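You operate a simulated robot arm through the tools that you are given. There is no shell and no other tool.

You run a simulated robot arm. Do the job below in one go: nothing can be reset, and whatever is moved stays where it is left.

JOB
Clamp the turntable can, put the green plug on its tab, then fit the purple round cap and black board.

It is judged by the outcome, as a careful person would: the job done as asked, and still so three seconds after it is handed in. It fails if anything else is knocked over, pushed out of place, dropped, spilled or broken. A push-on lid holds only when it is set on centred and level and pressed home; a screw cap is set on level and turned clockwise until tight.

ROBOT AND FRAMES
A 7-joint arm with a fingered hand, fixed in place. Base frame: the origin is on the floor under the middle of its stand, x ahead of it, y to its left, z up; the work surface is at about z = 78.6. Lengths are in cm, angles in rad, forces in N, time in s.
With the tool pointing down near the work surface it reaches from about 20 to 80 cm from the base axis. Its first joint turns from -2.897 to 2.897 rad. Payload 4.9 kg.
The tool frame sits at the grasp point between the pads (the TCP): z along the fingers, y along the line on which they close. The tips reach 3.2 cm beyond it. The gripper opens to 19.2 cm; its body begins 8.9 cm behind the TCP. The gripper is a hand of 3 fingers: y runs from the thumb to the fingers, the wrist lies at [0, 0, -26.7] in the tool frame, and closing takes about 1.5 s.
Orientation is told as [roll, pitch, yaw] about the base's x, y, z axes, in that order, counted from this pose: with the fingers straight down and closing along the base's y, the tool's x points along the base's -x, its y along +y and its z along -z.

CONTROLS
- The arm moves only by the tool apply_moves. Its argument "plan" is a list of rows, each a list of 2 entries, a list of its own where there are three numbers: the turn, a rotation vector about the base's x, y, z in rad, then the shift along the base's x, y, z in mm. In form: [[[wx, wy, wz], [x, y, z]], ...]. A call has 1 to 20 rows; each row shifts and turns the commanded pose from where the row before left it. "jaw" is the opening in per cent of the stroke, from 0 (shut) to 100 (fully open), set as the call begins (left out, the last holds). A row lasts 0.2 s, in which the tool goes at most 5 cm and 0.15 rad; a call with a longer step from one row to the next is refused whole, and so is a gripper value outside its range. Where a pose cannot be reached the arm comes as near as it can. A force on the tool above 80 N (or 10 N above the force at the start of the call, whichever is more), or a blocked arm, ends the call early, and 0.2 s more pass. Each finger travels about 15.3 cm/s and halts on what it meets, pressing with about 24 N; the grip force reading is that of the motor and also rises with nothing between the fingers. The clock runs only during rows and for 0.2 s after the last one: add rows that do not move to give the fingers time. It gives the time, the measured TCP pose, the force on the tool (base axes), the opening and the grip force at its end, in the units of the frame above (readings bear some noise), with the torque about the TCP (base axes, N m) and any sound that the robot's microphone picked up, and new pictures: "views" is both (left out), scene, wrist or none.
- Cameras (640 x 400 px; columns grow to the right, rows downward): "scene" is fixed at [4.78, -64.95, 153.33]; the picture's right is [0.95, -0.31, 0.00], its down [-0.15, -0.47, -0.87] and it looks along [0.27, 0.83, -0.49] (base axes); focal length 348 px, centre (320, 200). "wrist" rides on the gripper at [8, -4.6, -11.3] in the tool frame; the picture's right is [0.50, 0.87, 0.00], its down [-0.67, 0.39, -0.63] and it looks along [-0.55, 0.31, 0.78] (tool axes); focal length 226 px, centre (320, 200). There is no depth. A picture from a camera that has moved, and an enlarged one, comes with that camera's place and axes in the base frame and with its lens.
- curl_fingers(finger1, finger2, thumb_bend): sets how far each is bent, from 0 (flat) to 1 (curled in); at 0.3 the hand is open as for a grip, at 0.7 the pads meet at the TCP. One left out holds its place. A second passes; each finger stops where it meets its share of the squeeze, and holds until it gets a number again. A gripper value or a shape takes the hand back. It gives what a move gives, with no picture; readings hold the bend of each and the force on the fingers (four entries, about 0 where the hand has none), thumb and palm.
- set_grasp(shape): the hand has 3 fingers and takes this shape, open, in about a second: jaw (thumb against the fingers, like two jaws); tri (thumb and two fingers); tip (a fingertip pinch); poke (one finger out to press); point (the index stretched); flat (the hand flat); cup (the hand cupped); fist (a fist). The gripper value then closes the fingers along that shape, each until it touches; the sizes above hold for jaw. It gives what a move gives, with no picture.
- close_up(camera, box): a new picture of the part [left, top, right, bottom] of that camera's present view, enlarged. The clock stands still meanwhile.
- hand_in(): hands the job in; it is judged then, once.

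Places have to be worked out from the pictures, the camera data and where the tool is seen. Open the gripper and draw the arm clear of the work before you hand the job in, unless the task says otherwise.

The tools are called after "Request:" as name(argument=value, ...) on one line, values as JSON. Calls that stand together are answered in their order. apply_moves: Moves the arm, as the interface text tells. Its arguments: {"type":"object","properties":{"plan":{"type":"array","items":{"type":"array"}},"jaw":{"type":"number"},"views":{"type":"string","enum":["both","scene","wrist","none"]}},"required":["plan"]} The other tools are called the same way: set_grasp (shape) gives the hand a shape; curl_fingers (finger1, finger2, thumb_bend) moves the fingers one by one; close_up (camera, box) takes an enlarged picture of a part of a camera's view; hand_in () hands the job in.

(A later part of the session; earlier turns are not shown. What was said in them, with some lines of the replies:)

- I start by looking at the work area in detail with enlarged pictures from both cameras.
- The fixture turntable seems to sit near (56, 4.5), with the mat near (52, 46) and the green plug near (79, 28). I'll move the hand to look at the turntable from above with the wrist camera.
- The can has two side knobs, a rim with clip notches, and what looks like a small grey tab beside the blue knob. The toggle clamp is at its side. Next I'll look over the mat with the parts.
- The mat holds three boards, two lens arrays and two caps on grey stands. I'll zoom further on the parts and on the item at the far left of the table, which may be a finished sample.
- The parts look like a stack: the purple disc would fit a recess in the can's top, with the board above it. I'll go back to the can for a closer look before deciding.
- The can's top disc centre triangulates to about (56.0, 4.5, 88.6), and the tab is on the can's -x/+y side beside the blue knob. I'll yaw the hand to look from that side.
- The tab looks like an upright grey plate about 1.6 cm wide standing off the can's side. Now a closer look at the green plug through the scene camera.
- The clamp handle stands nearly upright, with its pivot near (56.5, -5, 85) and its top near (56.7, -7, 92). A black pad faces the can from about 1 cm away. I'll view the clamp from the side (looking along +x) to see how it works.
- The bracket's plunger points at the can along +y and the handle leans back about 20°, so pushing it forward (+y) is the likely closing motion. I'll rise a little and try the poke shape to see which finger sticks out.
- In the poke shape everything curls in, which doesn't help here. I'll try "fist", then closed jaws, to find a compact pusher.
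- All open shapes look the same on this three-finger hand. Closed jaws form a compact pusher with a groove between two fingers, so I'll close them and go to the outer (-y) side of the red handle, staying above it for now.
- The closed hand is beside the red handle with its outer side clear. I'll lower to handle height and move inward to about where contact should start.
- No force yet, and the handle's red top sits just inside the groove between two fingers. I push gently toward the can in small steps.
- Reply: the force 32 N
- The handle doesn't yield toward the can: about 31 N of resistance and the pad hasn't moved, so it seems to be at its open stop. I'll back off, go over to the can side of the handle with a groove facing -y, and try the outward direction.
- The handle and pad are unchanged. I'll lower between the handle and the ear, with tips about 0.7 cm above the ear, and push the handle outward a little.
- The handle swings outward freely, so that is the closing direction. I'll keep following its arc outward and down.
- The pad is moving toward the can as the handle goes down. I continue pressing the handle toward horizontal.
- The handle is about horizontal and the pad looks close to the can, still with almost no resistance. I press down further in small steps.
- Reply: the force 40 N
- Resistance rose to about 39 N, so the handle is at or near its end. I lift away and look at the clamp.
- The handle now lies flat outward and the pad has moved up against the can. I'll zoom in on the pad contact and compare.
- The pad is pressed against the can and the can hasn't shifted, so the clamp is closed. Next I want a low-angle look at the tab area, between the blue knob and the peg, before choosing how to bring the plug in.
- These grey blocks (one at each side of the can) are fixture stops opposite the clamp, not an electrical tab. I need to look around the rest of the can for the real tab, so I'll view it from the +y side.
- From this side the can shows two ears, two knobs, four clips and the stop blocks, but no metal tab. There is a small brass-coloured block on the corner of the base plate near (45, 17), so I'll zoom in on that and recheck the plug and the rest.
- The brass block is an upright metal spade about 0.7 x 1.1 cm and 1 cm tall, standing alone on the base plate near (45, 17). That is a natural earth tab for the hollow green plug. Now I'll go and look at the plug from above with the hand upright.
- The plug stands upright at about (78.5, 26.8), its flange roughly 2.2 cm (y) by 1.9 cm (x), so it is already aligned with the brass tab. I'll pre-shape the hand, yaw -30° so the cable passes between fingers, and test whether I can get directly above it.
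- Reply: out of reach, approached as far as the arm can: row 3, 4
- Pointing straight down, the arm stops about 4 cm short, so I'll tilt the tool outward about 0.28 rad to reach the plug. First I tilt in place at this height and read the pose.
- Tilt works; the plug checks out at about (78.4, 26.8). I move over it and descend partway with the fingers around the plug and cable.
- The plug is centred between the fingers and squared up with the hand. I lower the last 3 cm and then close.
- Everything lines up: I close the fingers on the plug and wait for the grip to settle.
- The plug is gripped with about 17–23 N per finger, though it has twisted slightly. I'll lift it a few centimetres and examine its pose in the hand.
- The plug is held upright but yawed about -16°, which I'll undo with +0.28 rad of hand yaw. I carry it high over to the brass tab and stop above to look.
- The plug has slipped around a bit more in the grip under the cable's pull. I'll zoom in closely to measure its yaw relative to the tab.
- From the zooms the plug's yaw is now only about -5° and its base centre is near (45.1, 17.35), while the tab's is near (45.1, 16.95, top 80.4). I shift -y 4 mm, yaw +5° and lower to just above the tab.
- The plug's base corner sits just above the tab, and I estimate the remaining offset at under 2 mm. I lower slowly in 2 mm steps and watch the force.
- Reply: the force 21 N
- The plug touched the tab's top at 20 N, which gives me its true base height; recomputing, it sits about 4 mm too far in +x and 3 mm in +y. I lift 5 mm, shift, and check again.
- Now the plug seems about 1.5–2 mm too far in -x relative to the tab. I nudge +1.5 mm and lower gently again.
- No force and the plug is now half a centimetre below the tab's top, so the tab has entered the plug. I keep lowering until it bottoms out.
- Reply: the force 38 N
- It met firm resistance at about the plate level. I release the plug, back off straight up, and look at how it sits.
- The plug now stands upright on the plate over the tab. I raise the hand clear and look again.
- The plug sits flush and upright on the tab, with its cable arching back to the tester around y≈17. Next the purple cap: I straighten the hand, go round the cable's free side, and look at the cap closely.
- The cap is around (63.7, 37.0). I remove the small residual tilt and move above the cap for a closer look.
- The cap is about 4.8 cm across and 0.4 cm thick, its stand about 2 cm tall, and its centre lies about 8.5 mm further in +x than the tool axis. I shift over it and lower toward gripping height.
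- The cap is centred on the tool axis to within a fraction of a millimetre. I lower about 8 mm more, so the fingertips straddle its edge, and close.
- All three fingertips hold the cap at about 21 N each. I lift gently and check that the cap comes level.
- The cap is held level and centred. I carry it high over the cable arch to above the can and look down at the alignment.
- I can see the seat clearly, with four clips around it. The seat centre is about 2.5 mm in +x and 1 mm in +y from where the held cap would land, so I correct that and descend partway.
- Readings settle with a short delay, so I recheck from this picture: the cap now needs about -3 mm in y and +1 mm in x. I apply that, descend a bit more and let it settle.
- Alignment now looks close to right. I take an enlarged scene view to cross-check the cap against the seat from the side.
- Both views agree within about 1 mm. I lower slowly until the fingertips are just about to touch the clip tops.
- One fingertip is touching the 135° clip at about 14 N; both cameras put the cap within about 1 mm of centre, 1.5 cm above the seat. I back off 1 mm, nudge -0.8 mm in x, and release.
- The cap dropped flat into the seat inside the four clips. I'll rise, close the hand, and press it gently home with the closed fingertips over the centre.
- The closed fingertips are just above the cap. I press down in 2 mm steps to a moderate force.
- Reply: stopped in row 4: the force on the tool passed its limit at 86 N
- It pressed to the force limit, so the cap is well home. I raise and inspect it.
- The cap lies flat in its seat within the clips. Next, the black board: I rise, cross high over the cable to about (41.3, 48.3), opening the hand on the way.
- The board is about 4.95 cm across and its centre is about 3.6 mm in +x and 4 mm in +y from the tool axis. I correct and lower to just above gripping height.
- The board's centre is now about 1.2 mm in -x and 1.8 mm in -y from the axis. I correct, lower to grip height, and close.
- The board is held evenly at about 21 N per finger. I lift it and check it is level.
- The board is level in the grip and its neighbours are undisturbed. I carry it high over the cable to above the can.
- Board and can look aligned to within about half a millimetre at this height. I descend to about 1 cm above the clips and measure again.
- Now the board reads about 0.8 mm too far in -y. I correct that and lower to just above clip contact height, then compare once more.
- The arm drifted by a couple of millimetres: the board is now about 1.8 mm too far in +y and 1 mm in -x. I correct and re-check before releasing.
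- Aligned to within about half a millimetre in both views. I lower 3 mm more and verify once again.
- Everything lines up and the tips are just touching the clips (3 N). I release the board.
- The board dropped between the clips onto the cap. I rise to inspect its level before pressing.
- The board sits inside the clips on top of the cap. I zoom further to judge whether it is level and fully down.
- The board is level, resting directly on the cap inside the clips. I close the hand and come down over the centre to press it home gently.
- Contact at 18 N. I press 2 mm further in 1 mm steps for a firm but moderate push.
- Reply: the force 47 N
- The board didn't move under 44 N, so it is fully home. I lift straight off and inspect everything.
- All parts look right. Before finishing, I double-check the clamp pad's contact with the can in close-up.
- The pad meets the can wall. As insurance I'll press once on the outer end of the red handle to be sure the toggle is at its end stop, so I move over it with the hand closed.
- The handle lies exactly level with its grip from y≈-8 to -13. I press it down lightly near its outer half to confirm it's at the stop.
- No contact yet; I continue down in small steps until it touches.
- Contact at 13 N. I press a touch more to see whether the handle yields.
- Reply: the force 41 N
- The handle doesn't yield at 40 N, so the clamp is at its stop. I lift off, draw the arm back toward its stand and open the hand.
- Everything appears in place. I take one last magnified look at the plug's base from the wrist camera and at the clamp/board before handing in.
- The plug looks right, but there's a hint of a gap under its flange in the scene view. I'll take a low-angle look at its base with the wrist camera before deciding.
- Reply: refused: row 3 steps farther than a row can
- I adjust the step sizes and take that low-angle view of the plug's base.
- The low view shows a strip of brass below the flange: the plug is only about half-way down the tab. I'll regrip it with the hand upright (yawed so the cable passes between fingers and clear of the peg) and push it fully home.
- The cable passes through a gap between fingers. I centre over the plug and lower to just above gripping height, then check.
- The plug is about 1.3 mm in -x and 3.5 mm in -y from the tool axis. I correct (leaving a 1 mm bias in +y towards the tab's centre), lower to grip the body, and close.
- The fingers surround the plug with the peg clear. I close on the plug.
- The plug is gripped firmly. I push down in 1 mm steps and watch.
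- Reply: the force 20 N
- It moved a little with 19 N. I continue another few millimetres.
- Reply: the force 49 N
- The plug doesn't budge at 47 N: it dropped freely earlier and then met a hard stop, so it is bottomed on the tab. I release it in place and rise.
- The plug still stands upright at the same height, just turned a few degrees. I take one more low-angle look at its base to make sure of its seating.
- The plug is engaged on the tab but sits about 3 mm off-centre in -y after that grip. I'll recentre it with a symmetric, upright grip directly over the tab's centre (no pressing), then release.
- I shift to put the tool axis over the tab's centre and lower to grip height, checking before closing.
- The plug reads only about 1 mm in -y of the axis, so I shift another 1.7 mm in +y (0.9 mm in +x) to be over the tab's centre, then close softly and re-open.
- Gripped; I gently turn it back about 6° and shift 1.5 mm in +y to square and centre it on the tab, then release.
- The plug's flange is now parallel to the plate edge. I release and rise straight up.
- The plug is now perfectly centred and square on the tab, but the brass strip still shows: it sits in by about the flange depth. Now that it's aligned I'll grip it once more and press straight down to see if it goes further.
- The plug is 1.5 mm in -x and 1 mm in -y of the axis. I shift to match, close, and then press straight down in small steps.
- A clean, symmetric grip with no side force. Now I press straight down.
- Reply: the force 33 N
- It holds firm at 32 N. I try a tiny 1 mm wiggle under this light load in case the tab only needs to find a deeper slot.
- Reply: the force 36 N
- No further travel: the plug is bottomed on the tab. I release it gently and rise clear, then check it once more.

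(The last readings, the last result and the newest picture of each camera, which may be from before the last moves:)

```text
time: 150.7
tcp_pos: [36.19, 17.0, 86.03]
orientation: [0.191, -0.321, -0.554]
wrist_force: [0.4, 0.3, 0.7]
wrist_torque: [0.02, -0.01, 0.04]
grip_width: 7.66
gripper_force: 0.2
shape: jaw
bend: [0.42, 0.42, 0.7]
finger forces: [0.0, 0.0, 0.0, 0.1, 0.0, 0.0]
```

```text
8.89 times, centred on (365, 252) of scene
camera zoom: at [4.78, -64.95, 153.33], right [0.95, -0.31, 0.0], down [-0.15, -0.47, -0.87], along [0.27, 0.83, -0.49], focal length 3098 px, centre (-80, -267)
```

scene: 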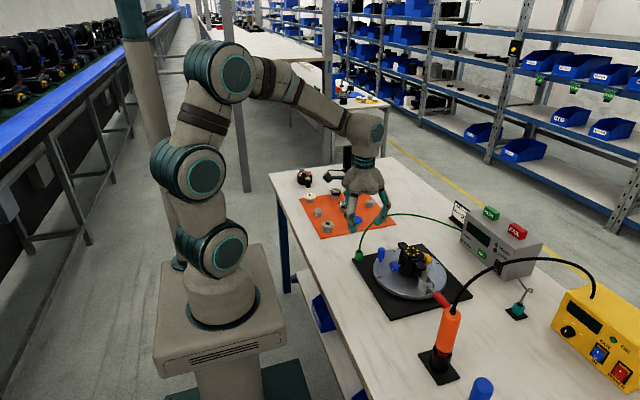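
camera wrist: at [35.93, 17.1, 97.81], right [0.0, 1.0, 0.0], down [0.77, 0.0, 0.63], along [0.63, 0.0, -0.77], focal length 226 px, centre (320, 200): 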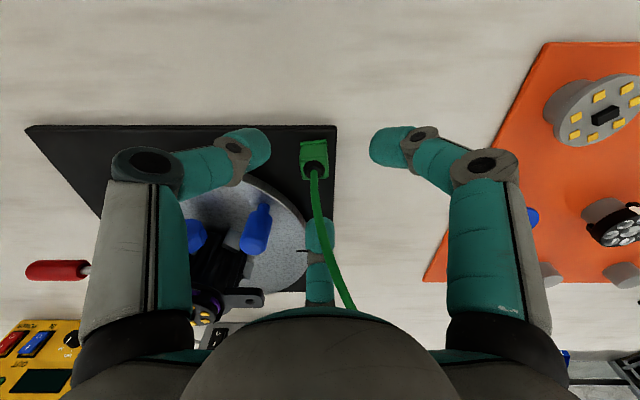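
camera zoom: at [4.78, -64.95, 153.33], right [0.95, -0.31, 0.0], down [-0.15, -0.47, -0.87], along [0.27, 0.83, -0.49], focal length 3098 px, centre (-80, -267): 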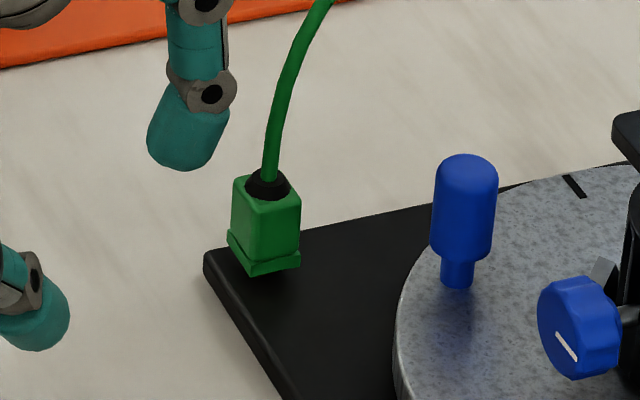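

The plug is centred, square and bottomed on its tab. I straighten up, draw the arm back clear, open the hand, and take a final overview.

Request:
apply_moves(plan=[[[0, 0.123, 0], [0, 0, 40]], [[0, 0.123, 0], [0, 0, 40]], [[0, 0.123, 0], [0, 0, 40]], [[0, 0, 0], [-5, 0, 45]], [[0, 0, 0], [-5, -20, 45]], [[0, 0, 0], [-5, -40, 20]], [[0, 0, 0], [-5, -40, 20]], [[0, 0, 0], [0, -40, 0]], [[0, 0, 0], [0, -20, 0]]], views="none")

Request:
apply_moves(jaw=100, plan=[[[0, 0, 0], [0, 0, 0]], [[0, 0, 0], [0, 0, 0]], [[0, 0, 0], [0, 0, 0]], [[0, 0, 0], [0, 0, 0]], [[0, 0, 0], [0, 0, 0]], [[0, 0, 0], [0, 0, 0]]], views="both")

Request:
close_up(camera="scene", box=[340, 210, 480, 310])

Request:
close_up(camera="scene", box=[402, 240, 426, 264])

Request:
close_up(camera="scene", box=[270, 140, 410, 240])

```text
time: 152.7
tcp_pos: [33.94, 0.75, 110.79]
orientation: [-0.002, -0.005, -0.523]
wrist_force: [0.6, 0.4, -0.3]
wrist_torque: [0.04, 0.01, 0.02]
grip_width: 7.65
gripper_force: 0.1
shape: jaw
bend: [0.42, 0.42, 0.7]
finger forces: [0.0, 0.0, 0.0, 0.0, 0.1, 0.0]
```

```text
time: 154.1
tcp_pos: [34.14, 0.7, 110.64]
orientation: [-0.002, -0.004, -0.526]
wrist_force: [-0.2, 0.4, -0.2]
wrist_torque: [0.0, -0.01, 0.01]
grip_width: 19.17
gripper_force: 0.0
shape: jaw
bend: [0.3, 0.3, 0.3]
finger forces: [0.0, 0.0, 0.0, 0.1, 0.0, 0.1]
camera wrist: at [24.81, 0.82, 122.09], right [0.0, 1.0, 0.0], down [0.77, 0.0, 0.63], along [0.63, 0.0, -0.77], focal length 226 px, centre (320, 200)
```

scene: 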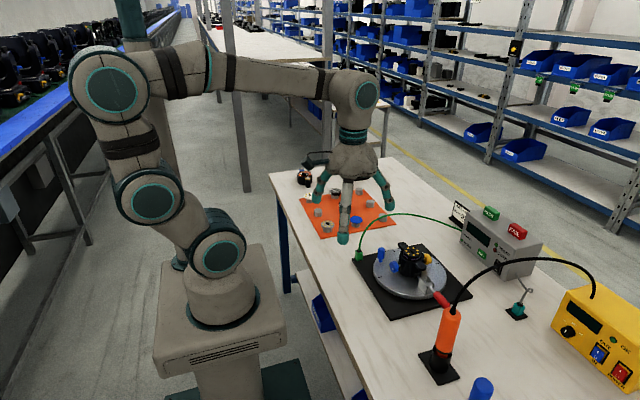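
wrist: 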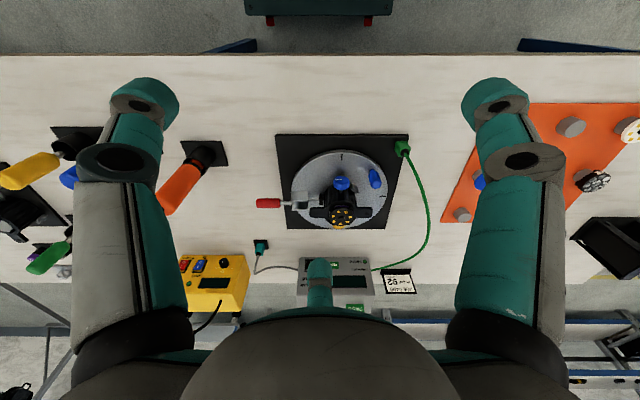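

```text
4.00 times, centred on (410, 260) of scene
camera zoom: at [4.78, -64.95, 153.33], right [0.95, -0.31, 0.0], down [-0.15, -0.47, -0.87], along [0.27, 0.83, -0.49], focal length 1394 px, centre (-40, -40)
```

zoom: 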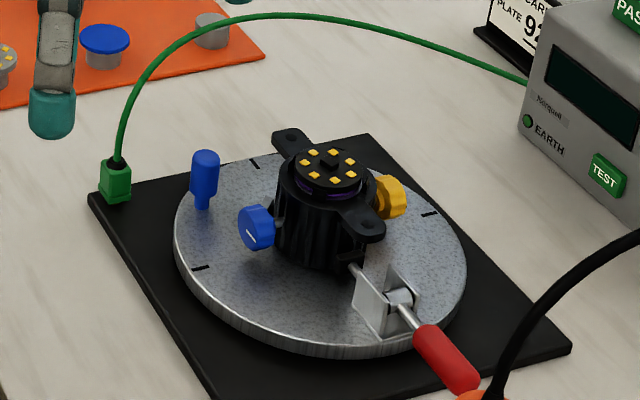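

```text
16.00 times, centred on (414, 252) of scene
camera zoom: at [4.78, -64.95, 153.33], right [0.95, -0.31, 0.0], down [-0.15, -0.47, -0.87], along [0.27, 0.83, -0.49], focal length 5576 px, centre (-1184, -632)
```

zoom: 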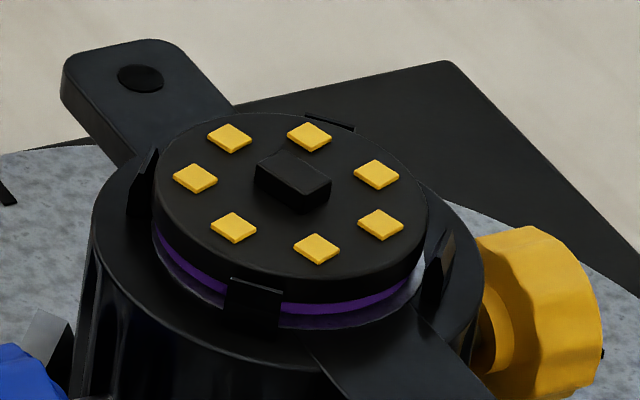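

```text
4.00 times, centred on (340, 190) of scene
camera zoom: at [4.78, -64.95, 153.33], right [0.95, -0.31, 0.0], down [-0.15, -0.47, -0.87], along [0.27, 0.83, -0.49], focal length 1394 px, centre (240, 240)
```

zoom: 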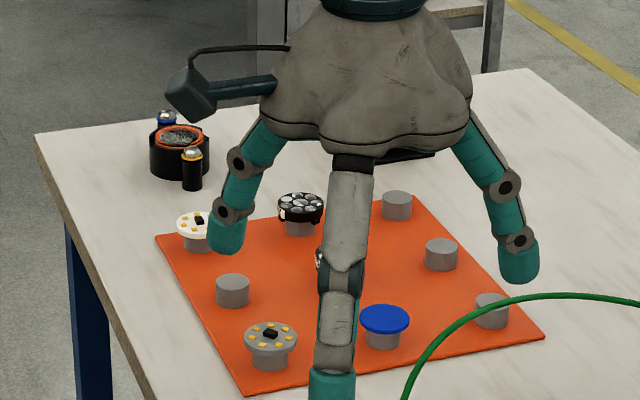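

The clamp is shut on the can and the green plug is centred on its tab. The purple cap and black board are seated level inside the clips. Nothing else has moved, the hand is open and the arm is drawn back, so I hand the job in.

Request:
hand_in()

```text
The job is handed in.
```

I finished all four steps and handed the job in; I don't have the verdict. In the last pictures nothing else had been knocked or moved, the hand was open and the arm was drawn clear.

- **Can:** it is clamped. The red handle is down flat and held at 40 N, and the pad is against the can.
- **Green plug:** it stands upright and centred on the brass tab at the corner of the base plate. I took that as its tab because I found no tab on the can itself.
- **Purple cap:** it lies flat in the can's seat, inside the four clips, and was pressed home.
- **Black board:** it sits level on top of the cap inside the clips and did not move when pressed at 44 N. I put the cap in first and the board on top, following the order you gave.

**Less certain:** the plug covers only about half the height of the tab. It dropped on freely, then stopped hard and would not go further at up to 47 N, so I judged it fully home.
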